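You operate a simulated robot arm through the tools that you are given. There is no shell and no other tool. Be economical: measure what you need, move in short steps, check, and stop when the job is done.

Carry out the task below with a simulated robot arm. There is one attempt and no reset: what you move stays moved.

Task
Vent the cream gauge plate and swap in the round green plug.
Fine: needle at 0 before the collar is freed; wind the large dark grey knob right out; round blue plug on the bench; lock the collar, shut the blue knob. Leave the rest. Set down upright: round blue plug.

Only the result counts: the job must be done as asked and must still hold three seconds after the hand-in. Knocking over, shifting, dropping, spilling or breaking anything else fails it.

Robot
A 6-joint arm with a two-finger parallel gripper, fixed in place. Base frame: the origin is at the foot of the arm, x ahead of it, y to its left, z up; the work surface is at about z = 0. Readings come in cm, degrees, newtons and seconds.
With the tool pointing down near the work surface it reaches from about 12 to 50 cm from the base axis. Its first joint turns from -72.0 to 72.0 degrees. Payload 0.65 kg.
The TCP is the grasp point between the finger pads, 2.5 cm short of the fingertips. In the tool frame z runs along the fingers and y along their closing line. The gripper opens to 7.6 cm. The fingers are 1.8 cm wide and 1 cm thick; the gripper's body (3.6 by 7.8 cm) begins 4.5 cm behind the TCP.
Orientation is that of the tool frame in the base frame, as a unit quaternion [w, x, y, z]. With the fingers straight down and closing along the base's y, the tool's x points along the base's -x, its y along +y and its z along -z.

Tools
- The arm moves only by the tool send_rows. Its arguments are lists of equal length, an entry for each row: "xyz": the shift along the tool's x, y, z in units of 50 mm (1.0 is 50 mm), a list of three; "turn": the turn, a rotation vector about the tool's x, y, z in units of 6 degrees (1.0 is 6 degrees), a list of three; "claw": the finger opening in m, from 0 to 0.076. In form: {"xyz": [[x, y, z], ...], "turn": [[rx, ry, rz], ...], "claw": [claw, ...]}. A call has 1 to 12 rows; each row shifts and turns the commanded pose from where the row before left it, along the tool's axes as they then stand. A call with a number of a shift or a turn outside -1 to 1 is refused whole. A row lasts 0.2 s, in which the tool goes at most 5 cm and 8.6 degrees; a call with a longer step from one row to the next is refused whole, and so is a gripper value outside its range. Where a pose cannot be reached the arm comes as near as it can. A force on the tool above 90 N (or 10 N above the force at the start of the call, whichever is more), or a blocked arm, ends the call early, and 0.2 s more pass. Each finger travels about 10.8 cm/s and halts on what it meets, pressing with about 26 N; the grip force reading is that of the motor and also rises with nothing between the fingers. The clock runs only during rows and for 0.2 s after the last one: add rows that do not move to give the fingers time. The reply holds the time, the measured pose of the TCP, the force on the tool along the base axes, the opening and the grip force, in the units named above and with some noise, with the torque about the TCP (base axes, N m) and any sound that the robot's microphone picked up, and new pictures: "show" is both (left out), scene, wrist or none.
- Cameras (640 x 400 px; columns grow to the right, rows downward): "scene" is fixed at [5.82, 27.02, 41.02]; the picture's right is [-0.76, -0.65, 0.00], its down [-0.33, 0.39, -0.86] and it looks along [0.55, -0.65, -0.52] (base axes); focal length 222 px, centre (320, 200). "wrist" rides on the gripper at [5.8, 1.1, -8.1] in the tool frame; the picture's right is [-0.18, 0.98, 0.00], its down [-0.75, -0.14, -0.64] and it looks along [-0.63, -0.12, 0.77] (tool axes); focal length 243 px, centre (320, 200). There is no depth. A picture from a camera that has moved, and an enlarged one, comes with that camera's place and axes in the base frame and with its lens.
- close_up(camera, box): a new picture of the part [left, top, right, bottom] of that camera's present view, enlarged. No time passes.
- close_job(): hands the job in; it is judged then, once.

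Work in short steps. Places have to be worked out from the pictures, the camera data and where the tool is seen: move nearer, look again, correct. Check each grasp and each placing, and mend what went wrong. You have 120 turns and 200 pictures in all, those below and enlarged ones among them. Open the gripper and draw the arm clear of the work before you hand the job in, unless the task says otherwise; then end with one line.

The tools are called by a JSON object that holds its "method" and its "body". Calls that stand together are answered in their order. send_rows: Moves the arm, as the interface text tells. Its arguments: {"type":"object","properties":{"xyz":{"type":"array","items":{"type":"array","items":{"type":"number"}}},"turn":{"type":"array","items":{"type":"array","items":{"type":"number"}}},"claw":{"type":"array","items":{"type":"number"}},"show":{"type":"string","enum":["both","scene","wrist","none"]}},"required":["xyz","turn","claw"]} The other tools are called the same way: close_up (camera, box) takes an enlarged picture of a part of a camera's view; close_job () hands the job in.

At the start:

```text
time: 0.0
eef_pos: [29.45, 11.56, 31.85]
tool_rot: [0.0, 0.0, 1.0, 0.0]
wrist_force: [0.5, 0.3, -0.9]
torque: [0.0, 0.0, 0.03]
grip_width: 7.59
gripper_force: 0.0
```

scene: 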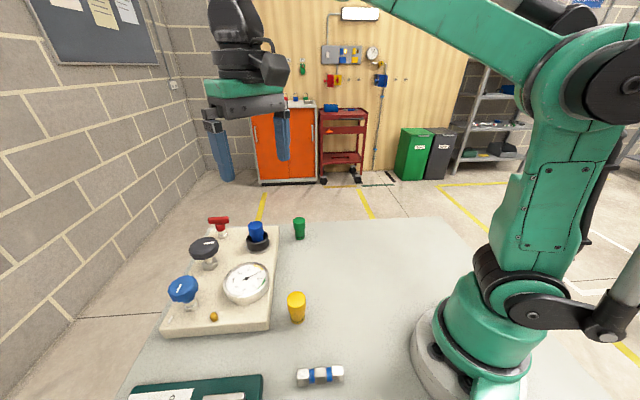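
wrist: 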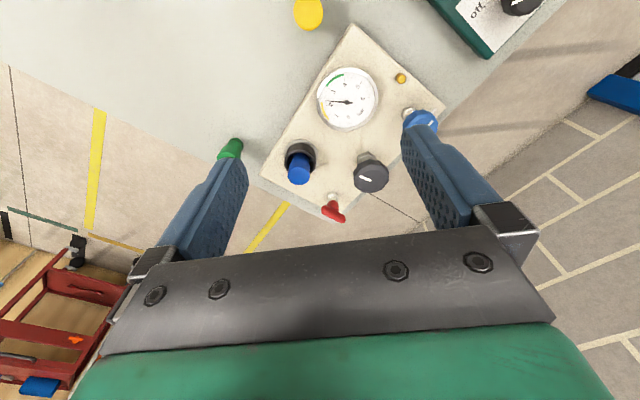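

I begin by looking closely at the plate from both cameras.

{"method": "close_up", "body": {"camera": "scene", "box": [150, 200, 350, 345]}}

{"method": "close_up", "body": {"camera": "wrist", "box": [210, 0, 530, 230]}}

```text
2.76 times, centred on (250, 272) of scene
camera zoom: at [5.82, 27.02, 41.02], right [-0.76, -0.65, 0.0], down [-0.33, 0.39, -0.86], along [0.55, -0.65, -0.52], focal length 614 px, centre (513, 0)
```

zoom: 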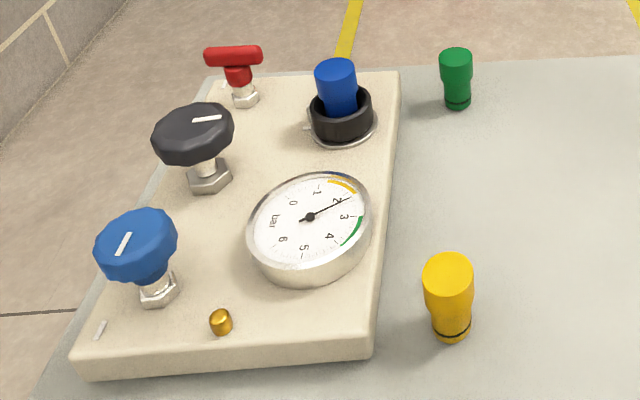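

```text
1.74 times, centred on (370, 115) of wrist
camera zoom: at [23.57, 12.75, 39.91], right [0.18, 0.98, 0.0], down [0.75, -0.14, 0.64], along [0.63, -0.12, -0.77], focal length 422 px, centre (233, 348)
```

zoom: 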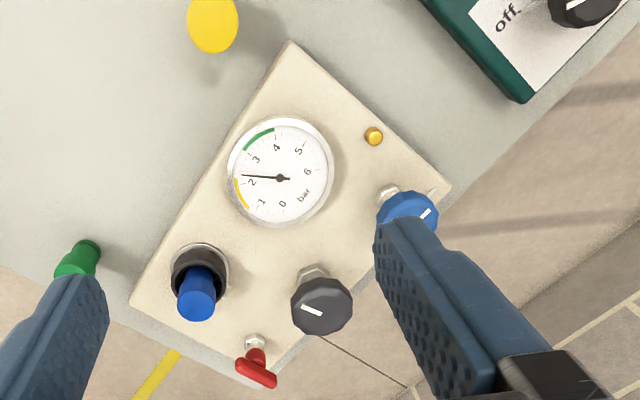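

Stereo puts the grey knob near (46.2, 16.6, z≈8), the blue knob near (38.4, 23.4, 9), the collar and blue plug near (43.4, 6), and the green plug near (40.6, -5.5). I move above the grey knob and look again.

{"method": "send_rows", "body": {"xyz": [[-0.58, 0.2, 0.48], [-0.58, 0.2, 0.48], [-0.58, 0.2, 0.48], [-0.58, 0.2, 0.48], [-0.58, 0.2, 0.48], [0, 0, 0]], "turn": [[0, 0, 0], [0, 0, 0], [0, 0, 0], [0, 0, 0], [0, 0, 0], [0, 0, 0]], "claw": [0.076, 0.076, 0.076, 0.076, 0.076, 0.076]}}

```text
time: 1.4
eef_pos: [43.47, 16.42, 19.52]
tool_rot: [0.0, 0.0, 1.0, -0.001]
wrist_force: [0.2, 0.3, 0.0]
torque: [0.0, 0.02, -0.03]
grip_width: 7.59
gripper_force: 0.1
out of reach, approached as far as the arm can: row 5
camera wrist: at [37.52, 17.52, 27.64], right [0.18, 0.98, 0.0], down [0.75, -0.14, 0.64], along [0.63, -0.12, -0.77], focal length 243 px, centre (320, 200)
```

scene: 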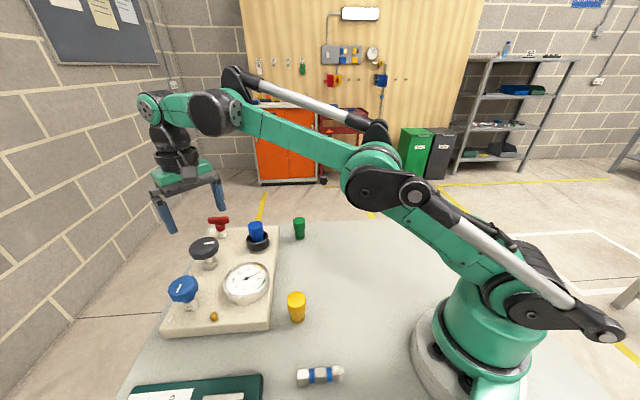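
wrist: 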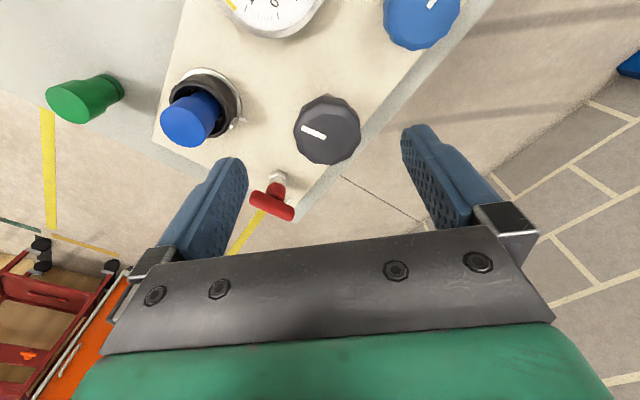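

The knob sits at about (46.1, 16.45), 5.5 cm wide. I move over it, turn the tool clockwise 60° and lower.

{"method": "send_rows", "body": {"xyz": [[-0.26, 0, 0.7], [-0.26, 0, 0.7], [0, 0, 0], [0, 0, 0], [0, 0, 0], [0, 0, 0], [0, 0, 0], [0, 0, 0], [0, 0, 0], [0, 0, 0], [0, 0, 0], [0, 0, 0]], "turn": [[0, 0, 0], [0, 0, 0], [0, 0, 1], [0, 0, 1], [0, 0, 1], [0, 0, 1], [0, 0, 1], [0, 0, 1], [0, 0, 1], [0, 0, 1], [0, 0, 1], [0, 0, 1]], "claw": [0.076, 0.076, 0.076, 0.076, 0.076, 0.076, 0.076, 0.076, 0.076, 0.076, 0.076, 0.076]}}

```text
time: 4.0
eef_pos: [45.8, 16.3, 12.44]
tool_rot: [0.0, 0.501, 0.865, 0.0]
wrist_force: [-0.4, 0.0, -0.2]
torque: [0.01, 0.02, 0.0]
grip_width: 7.59
gripper_force: 0.0
camera wrist: at [43.85, 22.06, 20.62], right [0.94, 0.33, 0.0], down [0.25, -0.72, 0.64], along [0.21, -0.61, -0.77], focal length 243 px, centre (320, 200)
```

scene: 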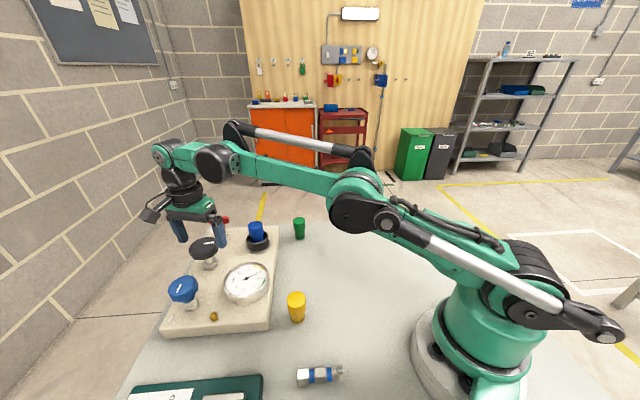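
wrist: 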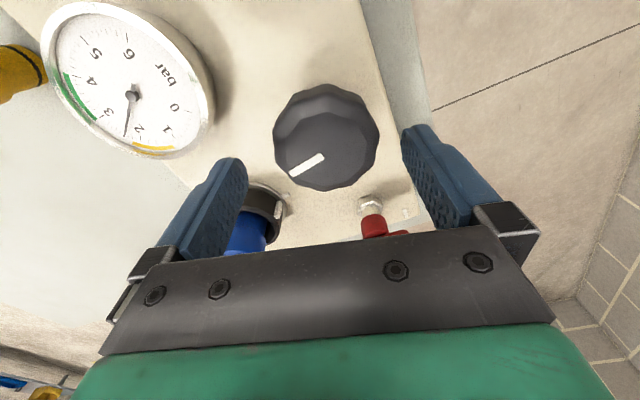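

The view confirms the knob at about (46.1, 16.45). I lower to z≈8.2, with a small correction, and close.

{"method": "send_rows", "body": {"xyz": [[0, 0.067, 0.42], [0, 0, 0.42], [0, 0, 0], [0, 0, 0], [0, 0, 0], [0, 0, 0]], "turn": [[0, 0, 0], [0, 0, 0], [0, 0, 0], [0, 0, 0], [0, 0, 0], [0, 0, 0]], "claw": [0.076, 0.076, 0.076, 0.05, 0.05, 0.05]}}

```text
time: 5.4
eef_pos: [46.19, 16.47, 8.36]
tool_rot: [0.0, 0.5, 0.866, 0.0]
wrist_force: [-5.5, -3.2, -2.8]
torque: [0.07, -0.05, -0.02]
grip_width: 5.53
gripper_force: 3.3
camera wrist: at [44.19, 22.17, 16.47], right [0.94, 0.33, 0.0], down [0.25, -0.72, 0.64], along [0.21, -0.61, -0.77], focal length 243 px, centre (320, 200)
```

scene: 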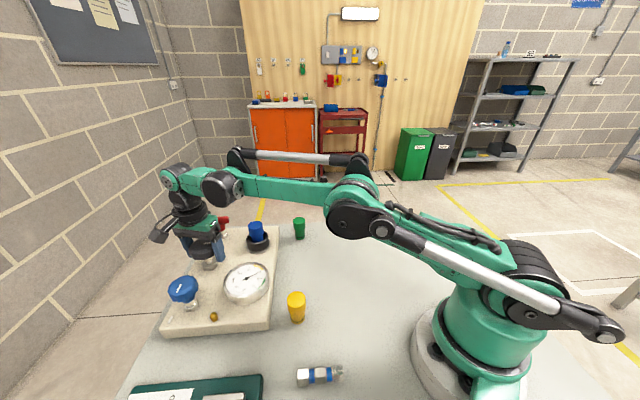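
wrist: 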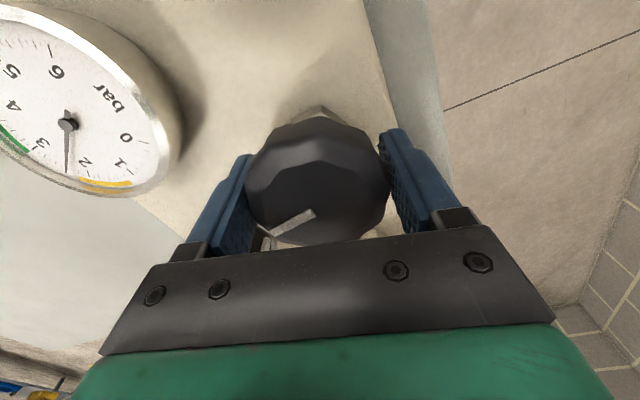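

The grip is on the knob at 5.53 cm. I turn it counter-clockwise 60°.

{"method": "send_rows", "body": {"xyz": [[0, 0, 0], [0, 0, 0], [0, 0, 0], [0, 0, 0], [0, 0, 0], [0, 0, 0], [0, 0, 0], [0, 0, 0], [0, 0, 0], [0, 0, 0], [0, 0, 0]], "turn": [[0, 0, 0], [0, 0, -1], [0, 0, -1], [0, 0, -1], [0, 0, -1], [0, 0, -1], [0, 0, -1], [0, 0, -1], [0, 0, -1], [0, 0, -1], [0, 0, -1]], "claw": [0.045, 0.045, 0.045, 0.045, 0.045, 0.045, 0.045, 0.045, 0.045, 0.045, 0.045]}}

```text
time: 7.8
eef_pos: [46.17, 16.55, 8.36]
tool_rot: [0.0, -0.001, 1.0, 0.0]
wrist_force: [-1.5, -12.0, -3.7]
torque: [0.1, 0.08, -0.03]
grip_width: 5.45
gripper_force: 6.5
camera wrist: at [40.26, 17.68, 16.45], right [0.18, 0.98, 0.0], down [0.75, -0.14, 0.64], along [0.63, -0.12, -0.77], focal length 243 px, centre (320, 200)
```

scene: 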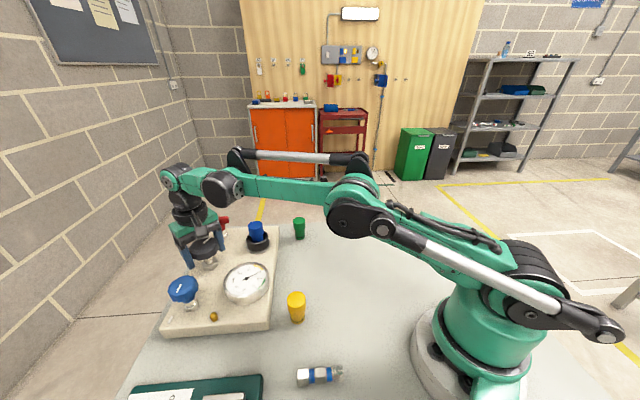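
wrist: 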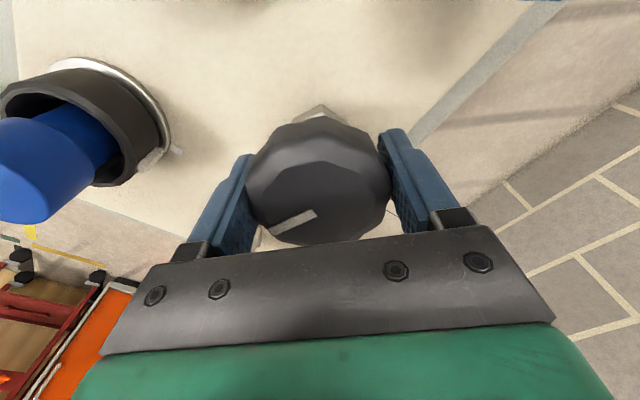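

The mark moves with the gripper, so the knob turned 60°. I continue counter-clockwise and read the gauge.

{"method": "send_rows", "body": {"xyz": [[0, 0, 0], [0, 0, 0], [0, 0, 0], [0, 0, 0], [0, 0, 0], [0, 0, 0], [0, 0, 0], [0, 0, 0], [0, 0, 0], [0, 0, 0], [0, 0, 0], [0, 0, 0]], "turn": [[0, 0, -1], [0, 0, -1], [0, 0, -1], [0, 0, -1], [0, 0, -1], [0, 0, -1], [0, 0, -1], [0, 0, -1], [0, 0, -1], [0, 0, -1], [0, 0, -1], [0, 0, -1]], "claw": [0.045, 0.045, 0.045, 0.045, 0.045, 0.045, 0.045, 0.045, 0.045, 0.045, 0.045, 0.045], "show": "wrist"}}

{"method": "close_up", "body": {"camera": "scene", "box": [150, 200, 350, 345]}}

```text
time: 10.4
eef_pos: [46.23, 16.47, 8.29]
tool_rot: [0.002, -0.588, 0.809, 0.0]
wrist_force: [8.0, -8.0, -6.1]
torque: [0.1, -0.12, -1.03]
grip_width: 5.28
gripper_force: 44.8
camera wrist: at [43.25, 11.37, 16.38], right [-0.88, 0.48, 0.0], down [0.36, 0.67, 0.64], along [0.31, 0.57, -0.77], focal length 243 px, centre (320, 200)
```

wrist: 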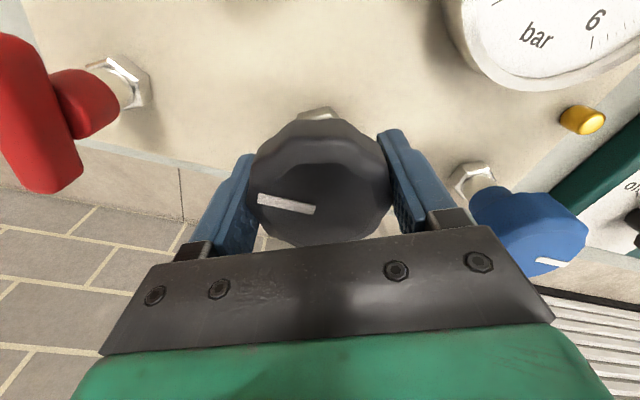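

```text
2.76 times, centred on (250, 272) of scene
camera zoom: at [5.82, 27.02, 41.02], right [-0.76, -0.65, 0.0], down [-0.33, 0.39, -0.86], along [0.55, -0.65, -0.52], focal length 614 px, centre (513, 0)
```

zoom: 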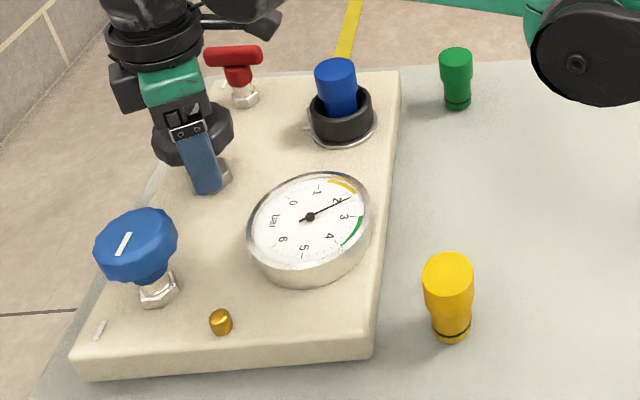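

The torque reached -1 N·m and the mark slipped in the grip, so this looks like the end stop. The needle is still near 2.3, so the blue knob is probably the vent. To confirm the stop I regrip and twist a little more.

{"method": "send_rows", "body": {"xyz": [[0, 0, 0], [0, 0, 0], [0, 0, 0], [0, 0, 0], [0, 0, 0], [0, 0, 0], [0, 0, 0], [0, 0, 0]], "turn": [[0, 0, 0], [0, 0, 0], [0, 0, 0], [0, 0, 0], [0, 0, 0], [0, 0, 0], [0, 0, -1], [0, 0, -1]], "claw": [0.076, 0.076, 0.076, 0.045, 0.045, 0.045, 0.045, 0.045], "show": "wrist"}}

```text
time: 12.2
eef_pos: [46.16, 16.42, 8.23]
tool_rot: [0.0, -0.669, 0.743, 0.0]
wrist_force: [8.9, -3.8, -1.5]
torque: [-0.01, 0.22, -0.91]
grip_width: 5.32
gripper_force: 45.1
camera wrist: at [44.37, 10.87, 16.38], right [-0.96, 0.29, 0.0], down [0.22, 0.73, 0.64], along [0.18, 0.62, -0.77], focal length 243 px, centre (320, 200)
```

wrist: 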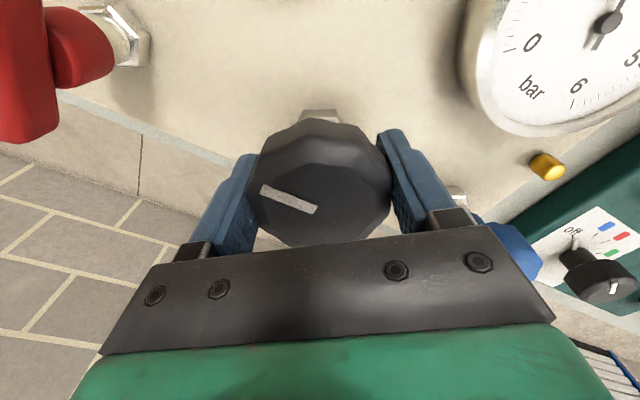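

The stop is confirmed: -0.9 N·m straight away and no rotation. I release, lift, and turn the wrist back clockwise.

{"method": "send_rows", "body": {"xyz": [[0, 0, 0], [0, 0, 0], [0, 0, -0.6], [0, 0, -0.6], [0, 0, 0], [0, 0, 0], [0, 0, 0], [0, 0, 0], [0, 0, 0], [0, 0, 0], [0, 0, 0], [0, 0, 0]], "turn": [[0, 0, 0.5], [0, 0, 0.5], [0, 0, 0], [0, 0, 1], [0, 0, 1], [0, 0, 1], [0, 0, 1], [0, 0, 1], [0, 0, 1], [0, 0, 1], [0, 0, 1], [0, 0, 1]], "claw": [0.076, 0.076, 0.076, 0.076, 0.076, 0.076, 0.076, 0.076, 0.076, 0.076, 0.076, 0.076], "show": "none"}}

{"method": "close_up", "body": {"camera": "scene", "box": [150, 200, 350, 345]}}

```text
time: 14.8
eef_pos: [45.5, 16.28, 14.08]
tool_rot: [0.0, -0.207, 0.978, 0.0]
wrist_force: [-0.6, 0.5, 0.0]
torque: [-0.04, 0.01, 0.02]
grip_width: 7.6
gripper_force: 0.0
out of reach, approached as far as the arm can: row 4
```

```text
2.76 times, centred on (250, 272) of scene
camera zoom: at [5.82, 27.02, 41.02], right [-0.76, -0.65, 0.0], down [-0.33, 0.39, -0.86], along [0.55, -0.65, -0.52], focal length 614 px, centre (513, 0)
```

zoom: 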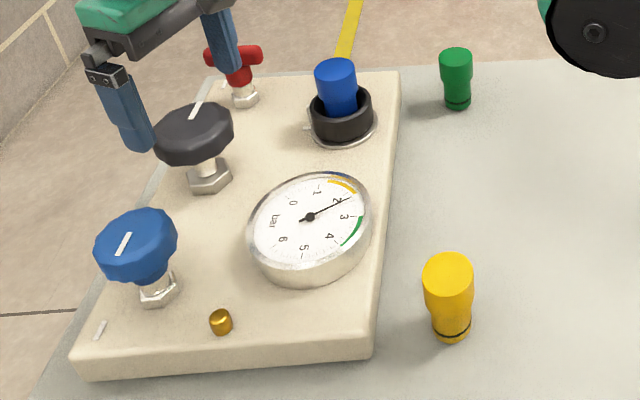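

The grey mark has turned and the needle is unchanged. I move above the blue knob at (38.4, 23.4) and turn clockwise to leave winding room.

{"method": "send_rows", "body": {"xyz": [[0.24, 0.625, 0], [0.24, 0.625, 0], [0.24, 0.625, 0], [0, 0, 0], [0, 0, 0], [0, 0, 0], [0, 0, 0], [0, 0, 0], [0, 0, 0], [0, 0, 0], [0, 0, 0], [0, 0, 0]], "turn": [[0, 0, 0], [0, 0, 0], [0, 0, 0], [0, 0, 1], [0, 0, 1], [0, 0, 1], [0, 0, 1], [0, 0, 1], [0, 0, 1], [0, 0, 1], [0, 0, 1], [0, 0, 1]], "claw": [0.076, 0.076, 0.076, 0.076, 0.076, 0.076, 0.076, 0.076, 0.076, 0.076, 0.076, 0.076]}}

```text
time: 17.4
eef_pos: [38.26, 23.33, 14.06]
tool_rot: [0.0, 0.261, 0.965, 0.001]
wrist_force: [-0.1, 0.4, -0.1]
torque: [-0.05, 0.01, -0.01]
grip_width: 7.58
gripper_force: 0.0
camera wrist: at [33.81, 27.26, 22.22], right [0.65, 0.76, 0.0], down [0.58, -0.5, 0.64], along [0.49, -0.42, -0.77], focal length 243 px, centre (320, 200)
```

scene: 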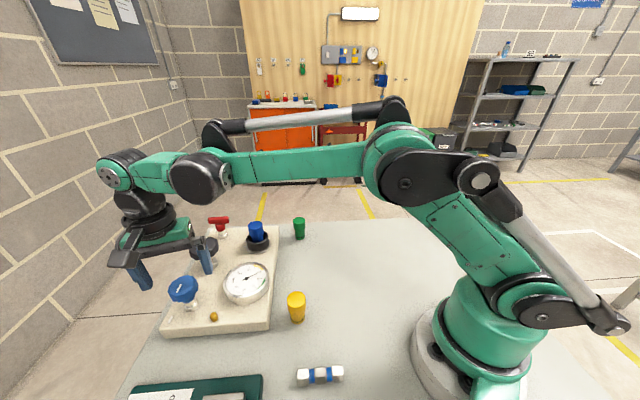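
wrist: 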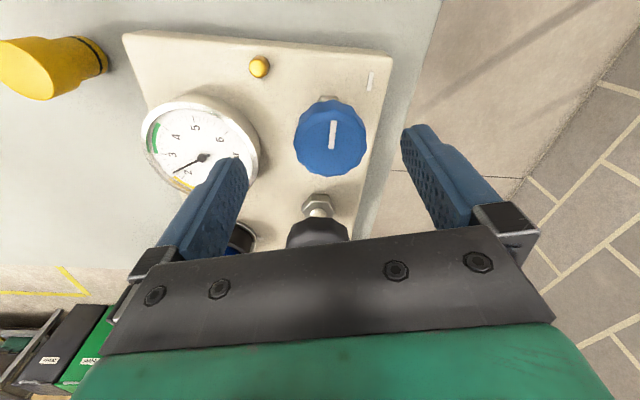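

The blue knob is refined to about (39.0, 23.7), top near z 9. I shift, lower and grip.

{"method": "send_rows", "body": {"xyz": [[-0.09, 0.144, 0], [0, 0, 0.5], [0, 0, 0.52], [0, 0, 0], [0, 0, 0], [0, 0, 0], [0, 0, 0], [0, 0, 0]], "turn": [[0, 0, 0], [0, 0, 0], [0, 0, 0], [0, 0, 0], [0, 0, 0], [0, 0, 0], [0, 0, 0], [0, 0, 0]], "claw": [0.076, 0.076, 0.076, 0.076, 0.035, 0.035, 0.035, 0.035], "show": "wrist"}}

```text
time: 19.2
eef_pos: [39.02, 23.68, 8.94]
tool_rot: [0.0, 0.258, 0.966, 0.0]
wrist_force: [-7.1, -10.8, -5.9]
torque: [0.07, 0.08, -0.08]
grip_width: 4.47
gripper_force: 6.4
camera wrist: at [34.47, 27.6, 17.05], right [0.65, 0.76, 0.0], down [0.58, -0.5, 0.64], along [0.49, -0.42, -0.77], focal length 243 px, centre (320, 200)
```

wrist: 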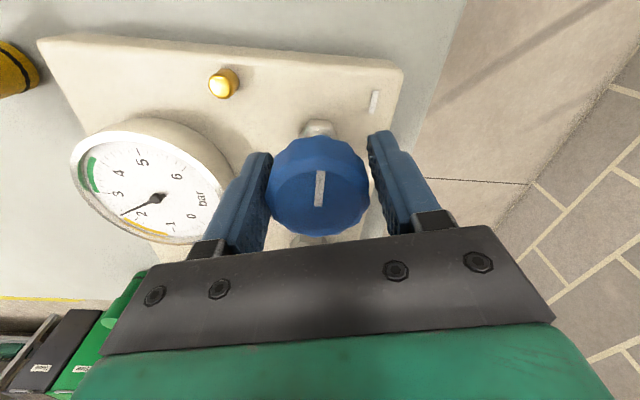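

Gripped, with a slight side load, so I ease over 1.5 mm. Then I turn counter-clockwise 60° and watch the needle.

{"method": "send_rows", "body": {"xyz": [[0, -0.03, 0], [0, 0, 0], [0, 0, 0], [0, 0, 0], [0, 0, 0], [0, 0, 0], [0, 0, 0], [0, 0, 0], [0, 0, 0], [0, 0, 0], [0, 0, 0]], "turn": [[0, 0, 0], [0, 0, -1], [0, 0, -1], [0, 0, -1], [0, 0, -1], [0, 0, -1], [0, 0, -1], [0, 0, -1], [0, 0, -1], [0, 0, -1], [0, 0, -1]], "claw": [0.035, 0.035, 0.035, 0.035, 0.035, 0.035, 0.035, 0.035, 0.035, 0.035, 0.035], "show": "wrist"}}

{"method": "close_up", "body": {"camera": "scene", "box": [150, 200, 350, 345]}}

```text
time: 21.6
eef_pos: [39.14, 23.5, 9.04]
tool_rot: [0.001, -0.259, 0.966, 0.0]
wrist_force: [4.3, -15.5, 8.0]
torque: [-0.33, -0.07, -0.04]
grip_width: 4.85
gripper_force: 8.4
camera wrist: at [33.43, 21.72, 17.1], right [-0.33, 0.94, 0.0], down [0.72, 0.26, 0.64], along [0.61, 0.22, -0.76], focal length 243 px, centre (320, 200)
```

wrist: 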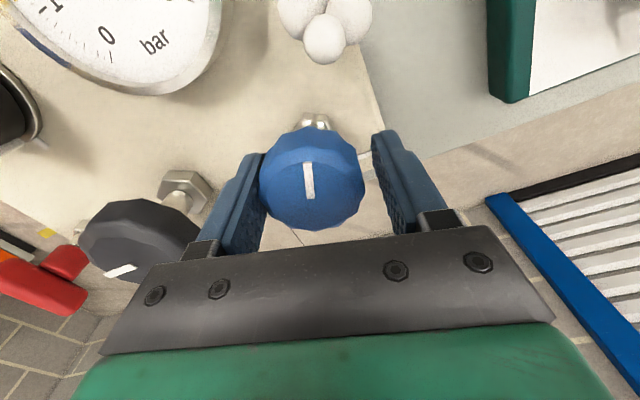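

```text
2.76 times, centred on (250, 272) of scene
camera zoom: at [5.82, 27.02, 41.02], right [-0.76, -0.65, 0.0], down [-0.33, 0.39, -0.86], along [0.55, -0.65, -0.52], focal length 614 px, centre (513, 0)
```

zoom: 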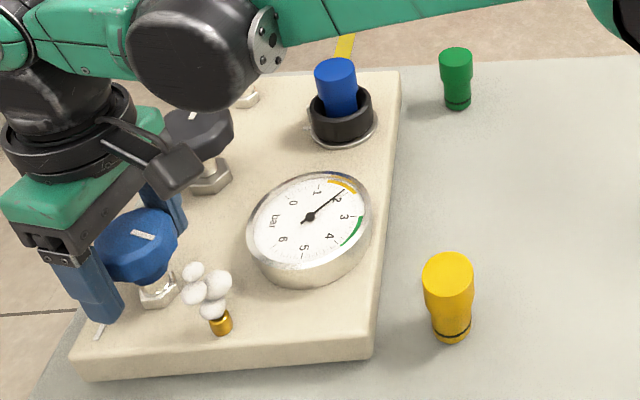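

It's venting: puffs come from the brass nozzle and the needle is falling. I release the knob and wait.

{"method": "send_rows", "body": {"xyz": [[0, 0, 0], [0, 0, 0], [0, 0, -0.5], [0, 0, -0.5], [0, 0, 0], [0, 0, 0], [0, 0, 0], [0, 0, 0], [0, 0, 0], [0, 0, 0], [0, 0, 0], [0, 0, 0]], "turn": [[0, 0, 0], [0, 0, 0], [0, 0, 0], [0, 0, 0], [0, 0, 0], [0, 0, 0], [0, 0, 0], [0, 0, 0], [0, 0, 0], [0, 0, 0], [0, 0, 0], [0, 0, 0]], "claw": [0.076, 0.076, 0.076, 0.076, 0.076, 0.076, 0.076, 0.076, 0.076, 0.076, 0.076, 0.076], "show": "none"}}

{"method": "close_up", "body": {"camera": "scene", "box": [150, 200, 350, 345]}}

```text
time: 24.2
eef_pos: [39.15, 23.5, 14.05]
tool_rot: [0.0, -0.258, 0.966, 0.0]
wrist_force: [-0.1, -0.7, -0.3]
torque: [0.01, -0.03, -0.01]
grip_width: 7.62
gripper_force: 0.1
```

```text
2.76 times, centred on (250, 272) of scene
camera zoom: at [5.82, 27.02, 41.02], right [-0.76, -0.65, 0.0], down [-0.33, 0.39, -0.86], along [0.55, -0.65, -0.52], focal length 614 px, centre (513, 0)
```

zoom: 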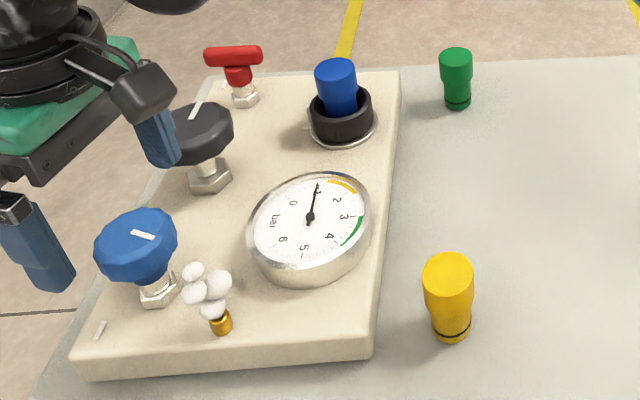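

The needle is at about 0.9 and still falling. Meanwhile I move over towards the collar.

{"method": "send_rows", "body": {"xyz": [[0.268, -0.584, -0.16], [0.268, -0.584, -0.16], [0.268, -0.584, -0.16], [0.268, -0.584, -0.16], [0.268, -0.584, -0.16], [0, 0, 0], [0, 0, 0], [0, 0, 0], [0, 0, 0], [0, 0, 0], [0, 0, 0], [0, 0, 0]], "turn": [[0, 0, 0], [0, 0, 0], [0, 0, 0], [0, 0, 0], [0, 0, 0], [0, 0, 1], [0, 0, 1], [0, 0, 1], [0, 0, 1], [0, 0, 1], [0, 0, 0], [0, 0, 0]], "claw": [0.076, 0.076, 0.076, 0.076, 0.076, 0.076, 0.076, 0.076, 0.076, 0.076, 0.076, 0.076], "show": "wrist"}}

{"method": "close_up", "body": {"camera": "scene", "box": [150, 200, 350, 345]}}

{"method": "close_up", "body": {"camera": "wrist", "box": [180, 20, 420, 170]}}

```text
time: 26.8
eef_pos: [40.55, 7.63, 17.95]
tool_rot: [0.0, 0.0, 1.0, 0.0]
wrist_force: [0.7, -1.3, -0.1]
torque: [-0.02, 0.02, -0.01]
grip_width: 7.64
gripper_force: 0.1
camera wrist: at [34.65, 8.79, 26.03], right [0.18, 0.98, 0.0], down [0.75, -0.14, 0.64], along [0.63, -0.12, -0.77], focal length 243 px, centre (320, 200)
```

wrist: 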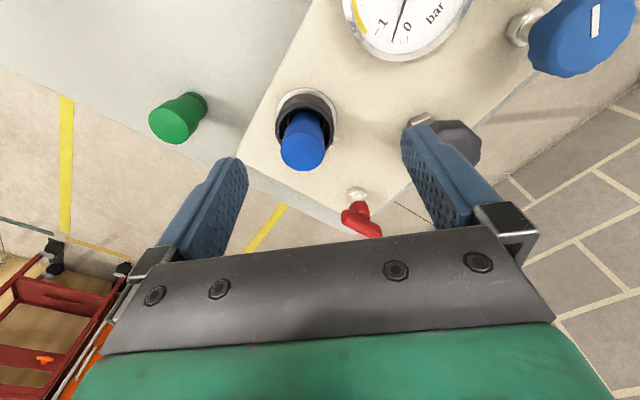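

```text
2.76 times, centred on (250, 272) of scene
camera zoom: at [5.82, 27.02, 41.02], right [-0.76, -0.65, 0.0], down [-0.33, 0.39, -0.86], along [0.55, -0.65, -0.52], focal length 614 px, centre (513, 0)
```

zoom: 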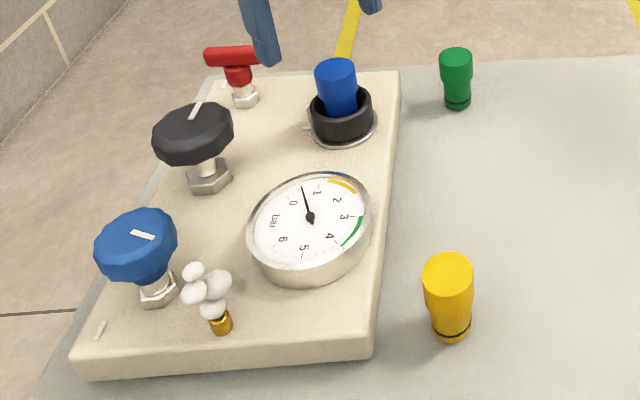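

```text
2.67 times, centred on (300, 95) of wrist
camera zoom: at [34.65, 8.79, 26.03], right [0.18, 0.98, 0.0], down [0.75, -0.14, 0.64], along [0.63, -0.12, -0.77], focal length 647 px, centre (373, 480)
```

zoom: 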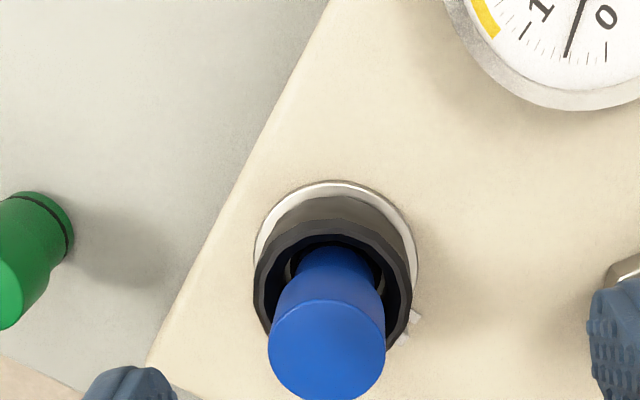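

The needle is at about 0.5. I wait with the arm still, then look at the gauge and the collar.

{"method": "send_rows", "body": {"xyz": [[0, 0, 0], [0, 0, 0], [0, 0, 0], [0, 0, 0], [0, 0, 0], [0, 0, 0], [0, 0, 0], [0, 0, 0], [0, 0, 0], [0, 0, 0], [0, 0, 0], [0, 0, 0]], "turn": [[0, 0, 0], [0, 0, 0], [0, 0, 0], [0, 0, 0], [0, 0, 0], [0, 0, 0], [0, 0, 0], [0, 0, 0], [0, 0, 0], [0, 0, 0], [0, 0, 0], [0, 0, 0]], "claw": [0.076, 0.076, 0.076, 0.076, 0.076, 0.076, 0.076, 0.076, 0.076, 0.076, 0.076, 0.076], "show": "none"}}

{"method": "close_up", "body": {"camera": "scene", "box": [220, 210, 300, 310]}}

{"method": "close_up", "body": {"camera": "wrist", "box": [260, 70, 360, 180]}}

```text
time: 29.4
eef_pos: [40.63, 7.54, 17.86]
tool_rot: [0.0, 0.0, 1.0, 0.0]
wrist_force: [0.3, -0.2, 0.1]
torque: [0.03, 0.04, 0.0]
grip_width: 7.59
gripper_force: 0.0
```

```text
4.00 times, centred on (260, 260) of scene
camera zoom: at [5.82, 27.02, 41.02], right [-0.76, -0.65, 0.0], down [-0.33, 0.39, -0.86], along [0.55, -0.65, -0.52], focal length 890 px, centre (560, -40)
```

zoom: 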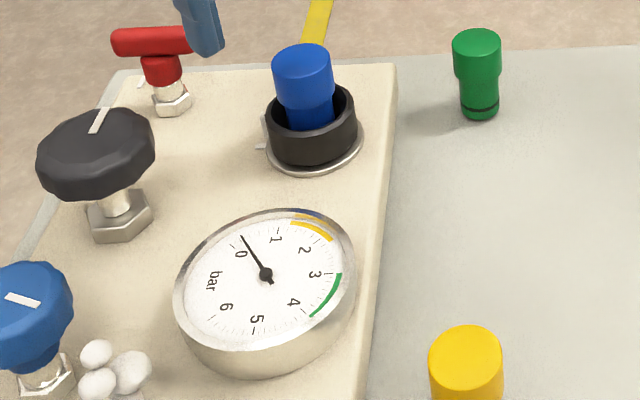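

```text
3.64 times, centred on (310, 125) of wrist
camera zoom: at [34.65, 8.78, 26.04], right [0.18, 0.98, 0.0], down [0.75, -0.14, 0.64], along [0.63, -0.12, -0.77], focal length 882 px, centre (356, 473)
```

zoom: 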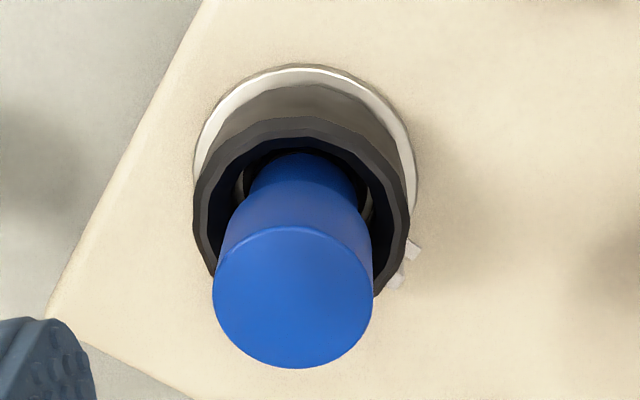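

The needle is at about 0.3 and decaying, and the marks by the collar show it locked. I align over the collar axis at (43.25, 5.78), rotate clockwise 30° and keep waiting.

{"method": "send_rows", "body": {"xyz": [[-0.265, -0.18, 0.3], [-0.265, -0.18, 0.3], [0, 0, 0], [0, 0, 0], [0, 0, 0], [0, 0, 0], [0, 0, 0], [0, 0, 0], [0, 0, 0], [0, 0, 0], [0, 0, 0], [0, 0, 0]], "turn": [[0, 0, 0], [0, 0, 0], [0, 0, 1], [0, 0, 1], [0, 0, 1], [0, 0, 1], [0, 0, 1], [0, 0, 0], [0, 0, 0], [0, 0, 0], [0, 0, 0], [0, 0, 0]], "claw": [0.076, 0.076, 0.076, 0.076, 0.076, 0.076, 0.076, 0.076, 0.076, 0.076, 0.076, 0.076], "show": "wrist"}}

{"method": "send_rows", "body": {"xyz": [[0, 0, 0], [0, 0, 0], [0, 0, 0], [0, 0, 0], [0, 0, 0], [0, 0, 0], [0, 0, 0], [0, 0, 0], [0, 0, 0], [0, 0, 0], [0, 0, 0], [0, 0, 0]], "turn": [[0, 0, 0], [0, 0, 0], [0, 0, 0], [0, 0, 0], [0, 0, 0], [0, 0, 0], [0, 0, 0], [0, 0, 0], [0, 0, 0], [0, 0, 0], [0, 0, 0], [0, 0, 0]], "claw": [0.076, 0.076, 0.076, 0.076, 0.076, 0.076, 0.076, 0.076, 0.076, 0.076, 0.076, 0.076], "show": "none"}}

{"method": "close_up", "body": {"camera": "scene", "box": [220, 250, 280, 310]}}

```text
time: 32.0
eef_pos: [43.27, 5.81, 14.99]
tool_rot: [0.0, 0.259, 0.966, 0.0]
wrist_force: [-0.2, -0.4, -0.4]
torque: [0.02, 0.04, -0.03]
grip_width: 7.59
gripper_force: 0.1
camera wrist: at [38.62, 9.75, 23.08], right [0.65, 0.76, 0.0], down [0.58, -0.5, 0.64], along [0.49, -0.42, -0.77], focal length 243 px, centre (320, 200)
```

wrist: 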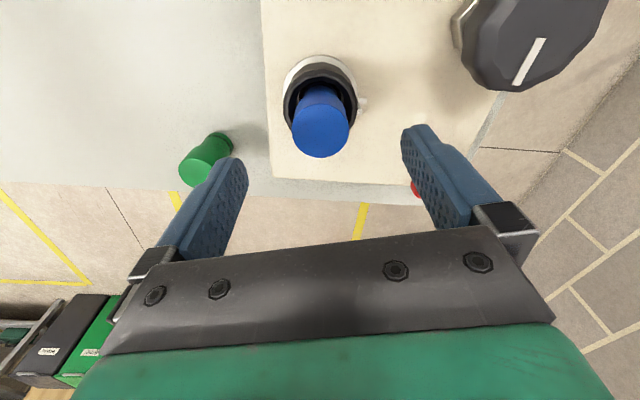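

```text
time: 34.6
eef_pos: [43.37, 5.78, 14.93]
tool_rot: [0.0, 0.259, 0.966, 0.0]
wrist_force: [0.5, 0.8, 0.0]
torque: [0.01, 0.02, 0.01]
grip_width: 7.59
gripper_force: 0.0
```

```text
6.67 times, centred on (250, 280) of scene
camera zoom: at [5.82, 27.02, 41.02], right [-0.76, -0.65, 0.0], down [-0.33, 0.39, -0.86], along [0.55, -0.65, -0.52], focal length 1483 px, centre (787, -333)
```

zoom: 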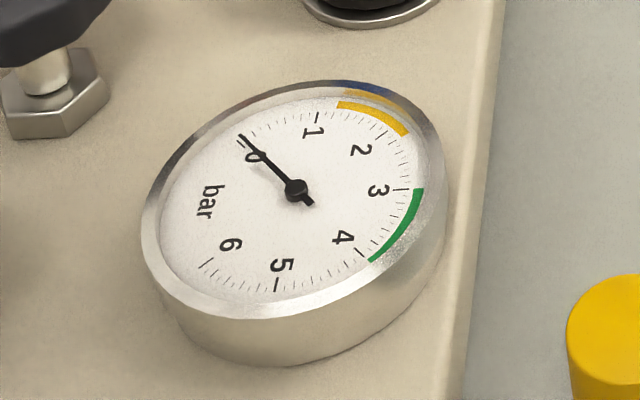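

The needle is almost at 0. I wait 5 s more to be sure.

{"method": "send_rows", "body": {"xyz": [[0, 0, 0], [0, 0, 0], [0, 0, 0], [0, 0, 0], [0, 0, 0], [0, 0, 0], [0, 0, 0], [0, 0, 0], [0, 0, 0], [0, 0, 0], [0, 0, 0], [0, 0, 0]], "turn": [[0, 0, 0], [0, 0, 0], [0, 0, 0], [0, 0, 0], [0, 0, 0], [0, 0, 0], [0, 0, 0], [0, 0, 0], [0, 0, 0], [0, 0, 0], [0, 0, 0], [0, 0, 0]], "claw": [0.076, 0.076, 0.076, 0.076, 0.076, 0.076, 0.076, 0.076, 0.076, 0.076, 0.076, 0.076], "show": "none"}}

{"method": "send_rows", "body": {"xyz": [[0, 0, 0], [0, 0, 0], [0, 0, 0], [0, 0, 0], [0, 0, 0], [0, 0, 0], [0, 0, 0], [0, 0, 0], [0, 0, 0], [0, 0, 0], [0, 0, 0], [0, 0, 0]], "turn": [[0, 0, 0], [0, 0, 0], [0, 0, 0], [0, 0, 0], [0, 0, 0], [0, 0, 0], [0, 0, 0], [0, 0, 0], [0, 0, 0], [0, 0, 0], [0, 0, 0], [0, 0, 0]], "claw": [0.076, 0.076, 0.076, 0.076, 0.076, 0.076, 0.076, 0.076, 0.076, 0.076, 0.076, 0.076], "show": "none"}}

{"method": "close_up", "body": {"camera": "scene", "box": [200, 240, 290, 320]}}

```text
time: 37.2
eef_pos: [43.31, 5.86, 14.85]
tool_rot: [0.0, 0.259, 0.966, 0.0]
wrist_force: [-0.4, -0.1, 0.4]
torque: [-0.01, 0.0, 0.01]
grip_width: 7.59
gripper_force: 0.0
```

```text
time: 39.8
eef_pos: [43.28, 5.96, 15.04]
tool_rot: [0.001, 0.259, 0.966, 0.001]
wrist_force: [-0.2, 0.1, 0.3]
torque: [-0.04, 0.03, -0.02]
grip_width: 7.6
gripper_force: 0.1
```

```text
5.00 times, centred on (245, 280) of scene
camera zoom: at [5.82, 27.02, 41.02], right [-0.76, -0.65, 0.0], down [-0.33, 0.39, -0.86], along [0.55, -0.65, -0.52], focal length 1112 px, centre (695, -200)
```

zoom: 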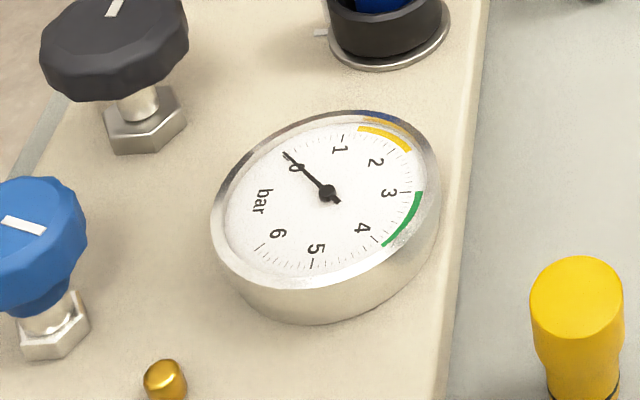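

The needle is at 0 and the puffs have stopped. I lower the open fingers around the collar in steps and look.

{"method": "send_rows", "body": {"xyz": [[0, 0, 0.5], [0, 0, 0.5], [0, 0, 0.4], [0, 0, 0.35], [0, 0, 0]], "turn": [[0, 0, 0], [0, 0, 0], [0, 0, 0], [0, 0, 0], [0, 0, 0]], "claw": [0.076, 0.076, 0.076, 0.076, 0.076], "show": "wrist"}}

{"method": "close_up", "body": {"camera": "scene", "box": [200, 200, 300, 265]}}

```text
time: 41.0
eef_pos: [43.18, 5.92, 6.09]
tool_rot: [0.001, 0.259, 0.966, 0.0]
wrist_force: [-0.8, 1.4, -0.4]
torque: [0.0, 0.02, 0.0]
grip_width: 7.59
gripper_force: 0.0
camera wrist: at [38.51, 9.85, 14.35], right [0.65, 0.76, 0.0], down [0.58, -0.5, 0.64], along [0.49, -0.42, -0.77], focal length 243 px, centre (320, 200)
```

wrist: 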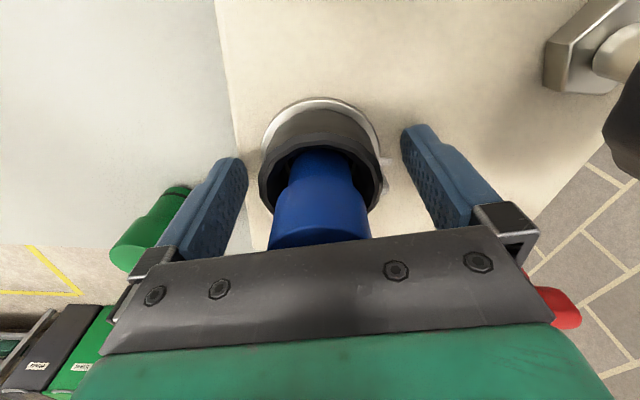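

```text
6.15 times, centred on (250, 232) of scene
camera zoom: at [5.82, 27.02, 41.02], right [-0.76, -0.65, 0.0], down [-0.33, 0.39, -0.86], along [0.55, -0.65, -0.52], focal length 1369 px, centre (751, 0)
```

zoom: 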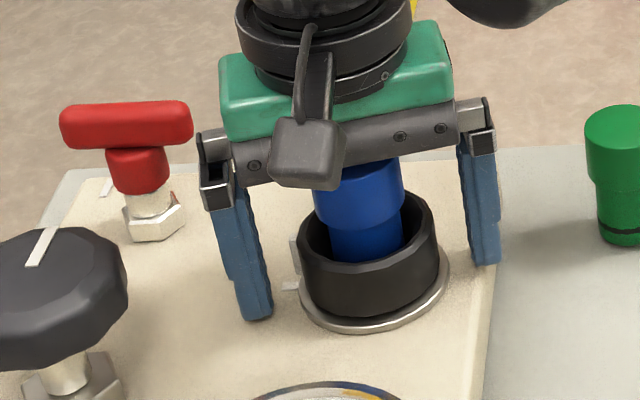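

The fingers straddle the collar well. I close on it and turn counter-clockwise 18° as a first test.

{"method": "send_rows", "body": {"xyz": [[0, 0, 0], [0, 0, 0], [0, 0, 0], [0, 0, 0], [0, 0, 0], [0, 0, 0], [0, 0, 0]], "turn": [[0, 0, 0], [0, 0, 0], [0, 0, 0], [0, 0, 0], [0, 0, -1], [0, 0, -1], [0, 0, -1]], "claw": [0.043, 0.043, 0.043, 0.043, 0.043, 0.043, 0.043], "show": "wrist"}}

{"method": "close_up", "body": {"camera": "scene", "box": [200, 200, 300, 265]}}

```text
time: 42.6
eef_pos: [43.14, 5.7, 6.31]
tool_rot: [0.0, 0.108, 0.994, 0.0]
wrist_force: [-8.9, -4.8, 65.5]
torque: [-0.06, 0.2, -2.95]
grip_width: 5.68
gripper_force: 44.8
camera wrist: at [37.61, 8.21, 14.4], right [0.39, 0.92, 0.0], down [0.7, -0.3, 0.64], along [0.59, -0.25, -0.77], focal length 243 px, centre (320, 200)
```

wrist: 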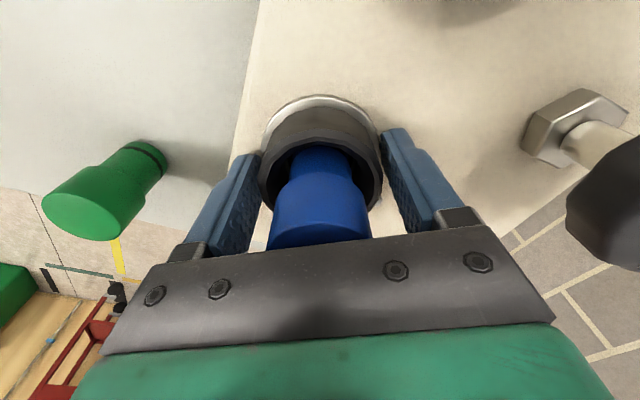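

```text
6.15 times, centred on (250, 232) of scene
camera zoom: at [5.79, 27.02, 41.03], right [-0.76, -0.65, 0.0], down [-0.33, 0.39, -0.86], along [0.55, -0.65, -0.52], focal length 1369 px, centre (751, 0)
```

zoom: 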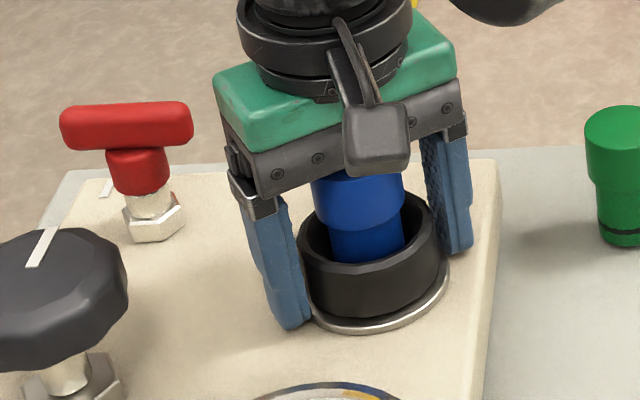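

The 65 N upward force says the fingertips ride on the base flange. I open, raise 6 mm, turn back to the start angle, and regrip.

{"method": "send_rows", "body": {"xyz": [[0, 0, 0], [0, 0, 0], [0, 0, -0.12], [0, 0, 0], [0, 0, 0], [0, 0, 0], [0, 0, 0], [0, 0, 0], [0, 0, 0]], "turn": [[0, 0, 0], [0, 0, 0], [0, 0, 0], [0, 0, 1], [0, 0, 1], [0, 0, 1], [0, 0, 0], [0, 0, 0], [0, 0, 0]], "claw": [0.076, 0.076, 0.076, 0.076, 0.076, 0.076, 0.043, 0.043, 0.043], "show": "none"}}

{"method": "close_up", "body": {"camera": "scene", "box": [200, 200, 300, 265]}}

```text
time: 44.6
eef_pos: [43.27, 5.83, 6.76]
tool_rot: [-0.001, 0.258, 0.966, 0.0]
wrist_force: [0.2, 0.5, -0.1]
torque: [-0.45, 0.48, -0.02]
grip_width: 4.89
gripper_force: 45.3
```

```text
6.15 times, centred on (250, 232) of scene
camera zoom: at [5.82, 27.02, 41.02], right [-0.76, -0.65, 0.0], down [-0.33, 0.39, -0.86], along [0.55, -0.65, -0.52], focal length 1369 px, centre (751, 0)
```

zoom: 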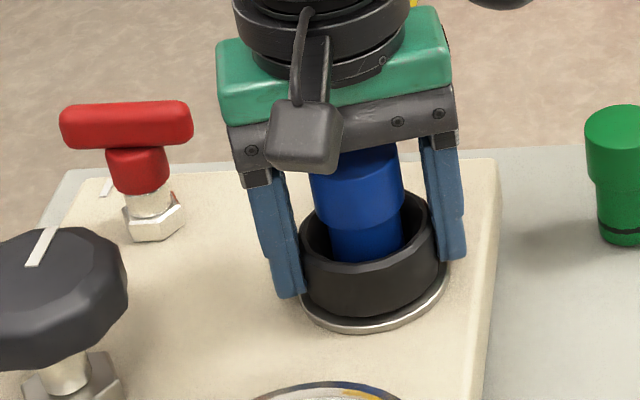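

Clean grip now (4.89 cm, no vertical load). I turn counter-clockwise in a short test.

{"method": "send_rows", "body": {"xyz": [[0, 0, 0], [0, 0, 0], [0, 0, 0], [0, 0, 0]], "turn": [[0, 0, -1], [0, 0, -1], [0, 0, -1], [0, 0, -1]], "claw": [0.043, 0.043, 0.043, 0.043], "show": "wrist"}}

{"method": "close_up", "body": {"camera": "scene", "box": [200, 200, 300, 265]}}

```text
time: 45.6
eef_pos: [43.23, 5.86, 6.75]
tool_rot: [0.0, 0.051, 0.999, 0.0]
wrist_force: [-12.2, -10.6, -9.3]
torque: [0.15, 0.13, -0.07]
grip_width: 4.91
gripper_force: 44.7
camera wrist: at [37.43, 7.57, 14.91], right [0.28, 0.96, 0.0], down [0.73, -0.22, 0.64], along [0.62, -0.18, -0.77], focal length 243 px, centre (320, 200)
```

wrist: 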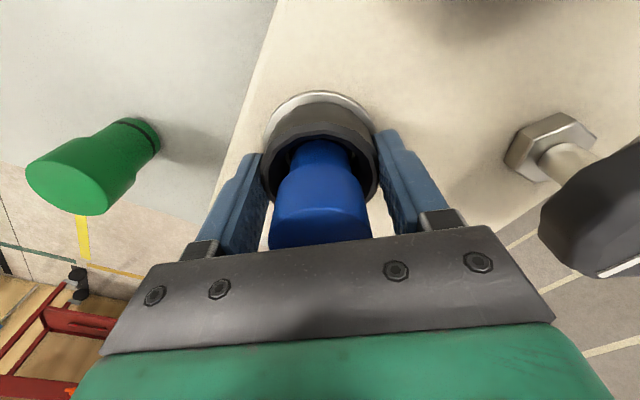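

```text
6.15 times, centred on (250, 232) of scene
camera zoom: at [5.82, 27.02, 41.02], right [-0.76, -0.65, 0.0], down [-0.33, 0.39, -0.86], along [0.55, -0.65, -0.52], focal length 1369 px, centre (751, 0)
```

zoom: 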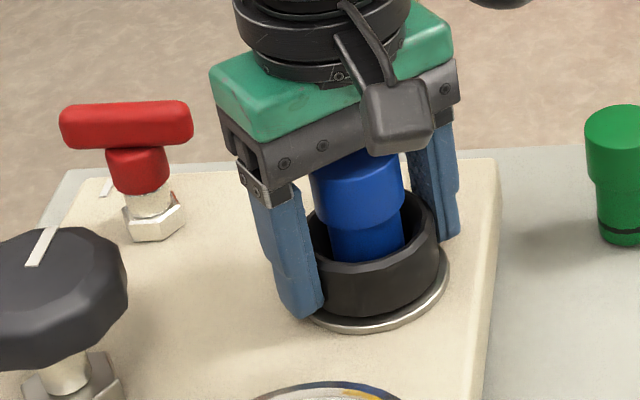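

Almost no torque, so the collar turns freely. I go on counter-clockwise until it meets a stop.

{"method": "send_rows", "body": {"xyz": [[0, 0, 0], [0, 0, 0], [0, 0, 0], [0, 0, 0], [0, 0, 0], [0, 0, 0]], "turn": [[0, 0, -1], [0, 0, -1], [0, 0, -1], [0, 0, -1], [0, 0, -1], [0, 0, -1]], "claw": [0.043, 0.043, 0.043, 0.043, 0.043, 0.043], "show": "wrist"}}

```text
time: 47.0
eef_pos: [43.35, 5.81, 6.83]
tool_rot: [0.002, -0.26, 0.966, 0.0]
wrist_force: [3.2, -18.2, -23.7]
torque: [0.14, 0.05, 0.04]
grip_width: 4.83
gripper_force: 45.3
camera wrist: at [37.62, 3.93, 14.92], right [-0.33, 0.94, 0.0], down [0.72, 0.26, 0.65], along [0.61, 0.22, -0.76], focal length 243 px, centre (320, 200)
```

wrist: 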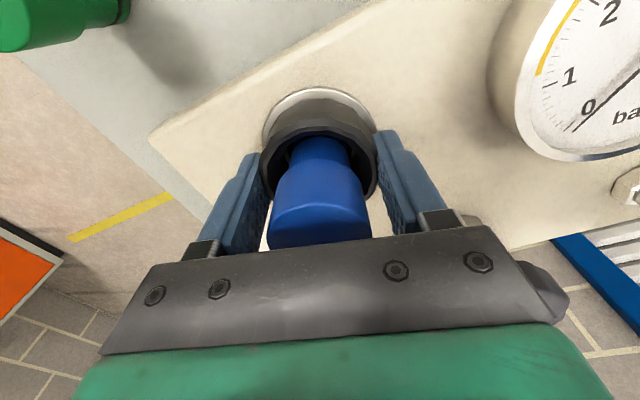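

Still free to turn: no torque, and some downward pull. I continue counter-clockwise.

{"method": "send_rows", "body": {"xyz": [[0, 0, 0.02], [0, 0, 0.02], [0, 0, 0], [0, 0, 0], [0, 0, 0]], "turn": [[0, 0, -1], [0, 0, -1], [0, 0, -1], [0, 0, -1], [0, 0, -1]], "claw": [0.043, 0.043, 0.043, 0.043, 0.043], "show": "wrist"}}

{"method": "close_up", "body": {"camera": "scene", "box": [200, 200, 300, 265]}}

```text
time: 48.2
eef_pos: [43.37, 5.8, 6.69]
tool_rot: [0.002, -0.501, 0.865, -0.001]
wrist_force: [29.9, -14.8, 31.6]
torque: [-0.12, 0.19, -0.06]
grip_width: 4.69
gripper_force: 44.6
camera wrist: at [39.32, 1.42, 14.78], right [-0.76, 0.65, 0.0], down [0.49, 0.58, 0.65], along [0.42, 0.49, -0.76], focal length 243 px, centre (320, 200)
```

wrist: 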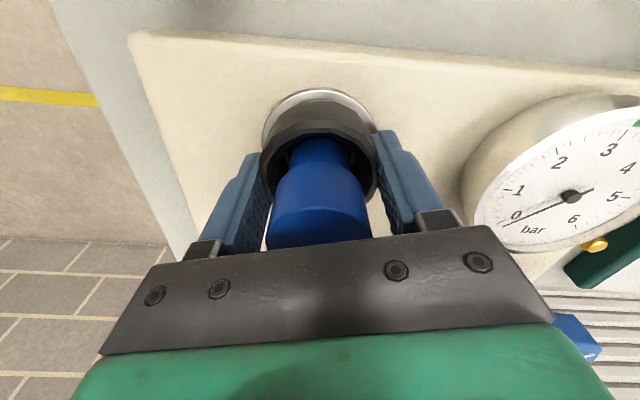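

```text
6.15 times, centred on (250, 232) of scene
camera zoom: at [5.81, 27.02, 41.02], right [-0.76, -0.65, 0.0], down [-0.33, 0.39, -0.86], along [0.55, -0.65, -0.52], focal length 1369 px, centre (751, 0)
```

zoom: 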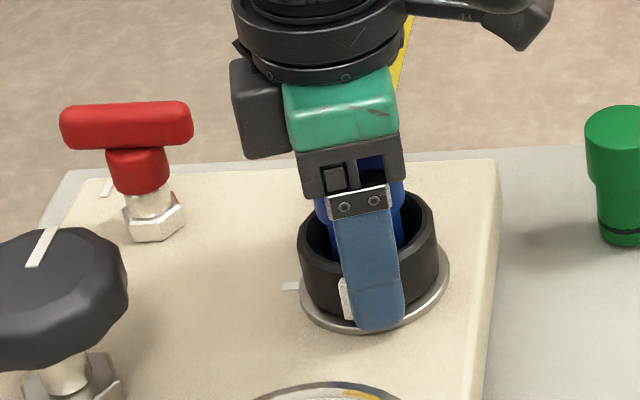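

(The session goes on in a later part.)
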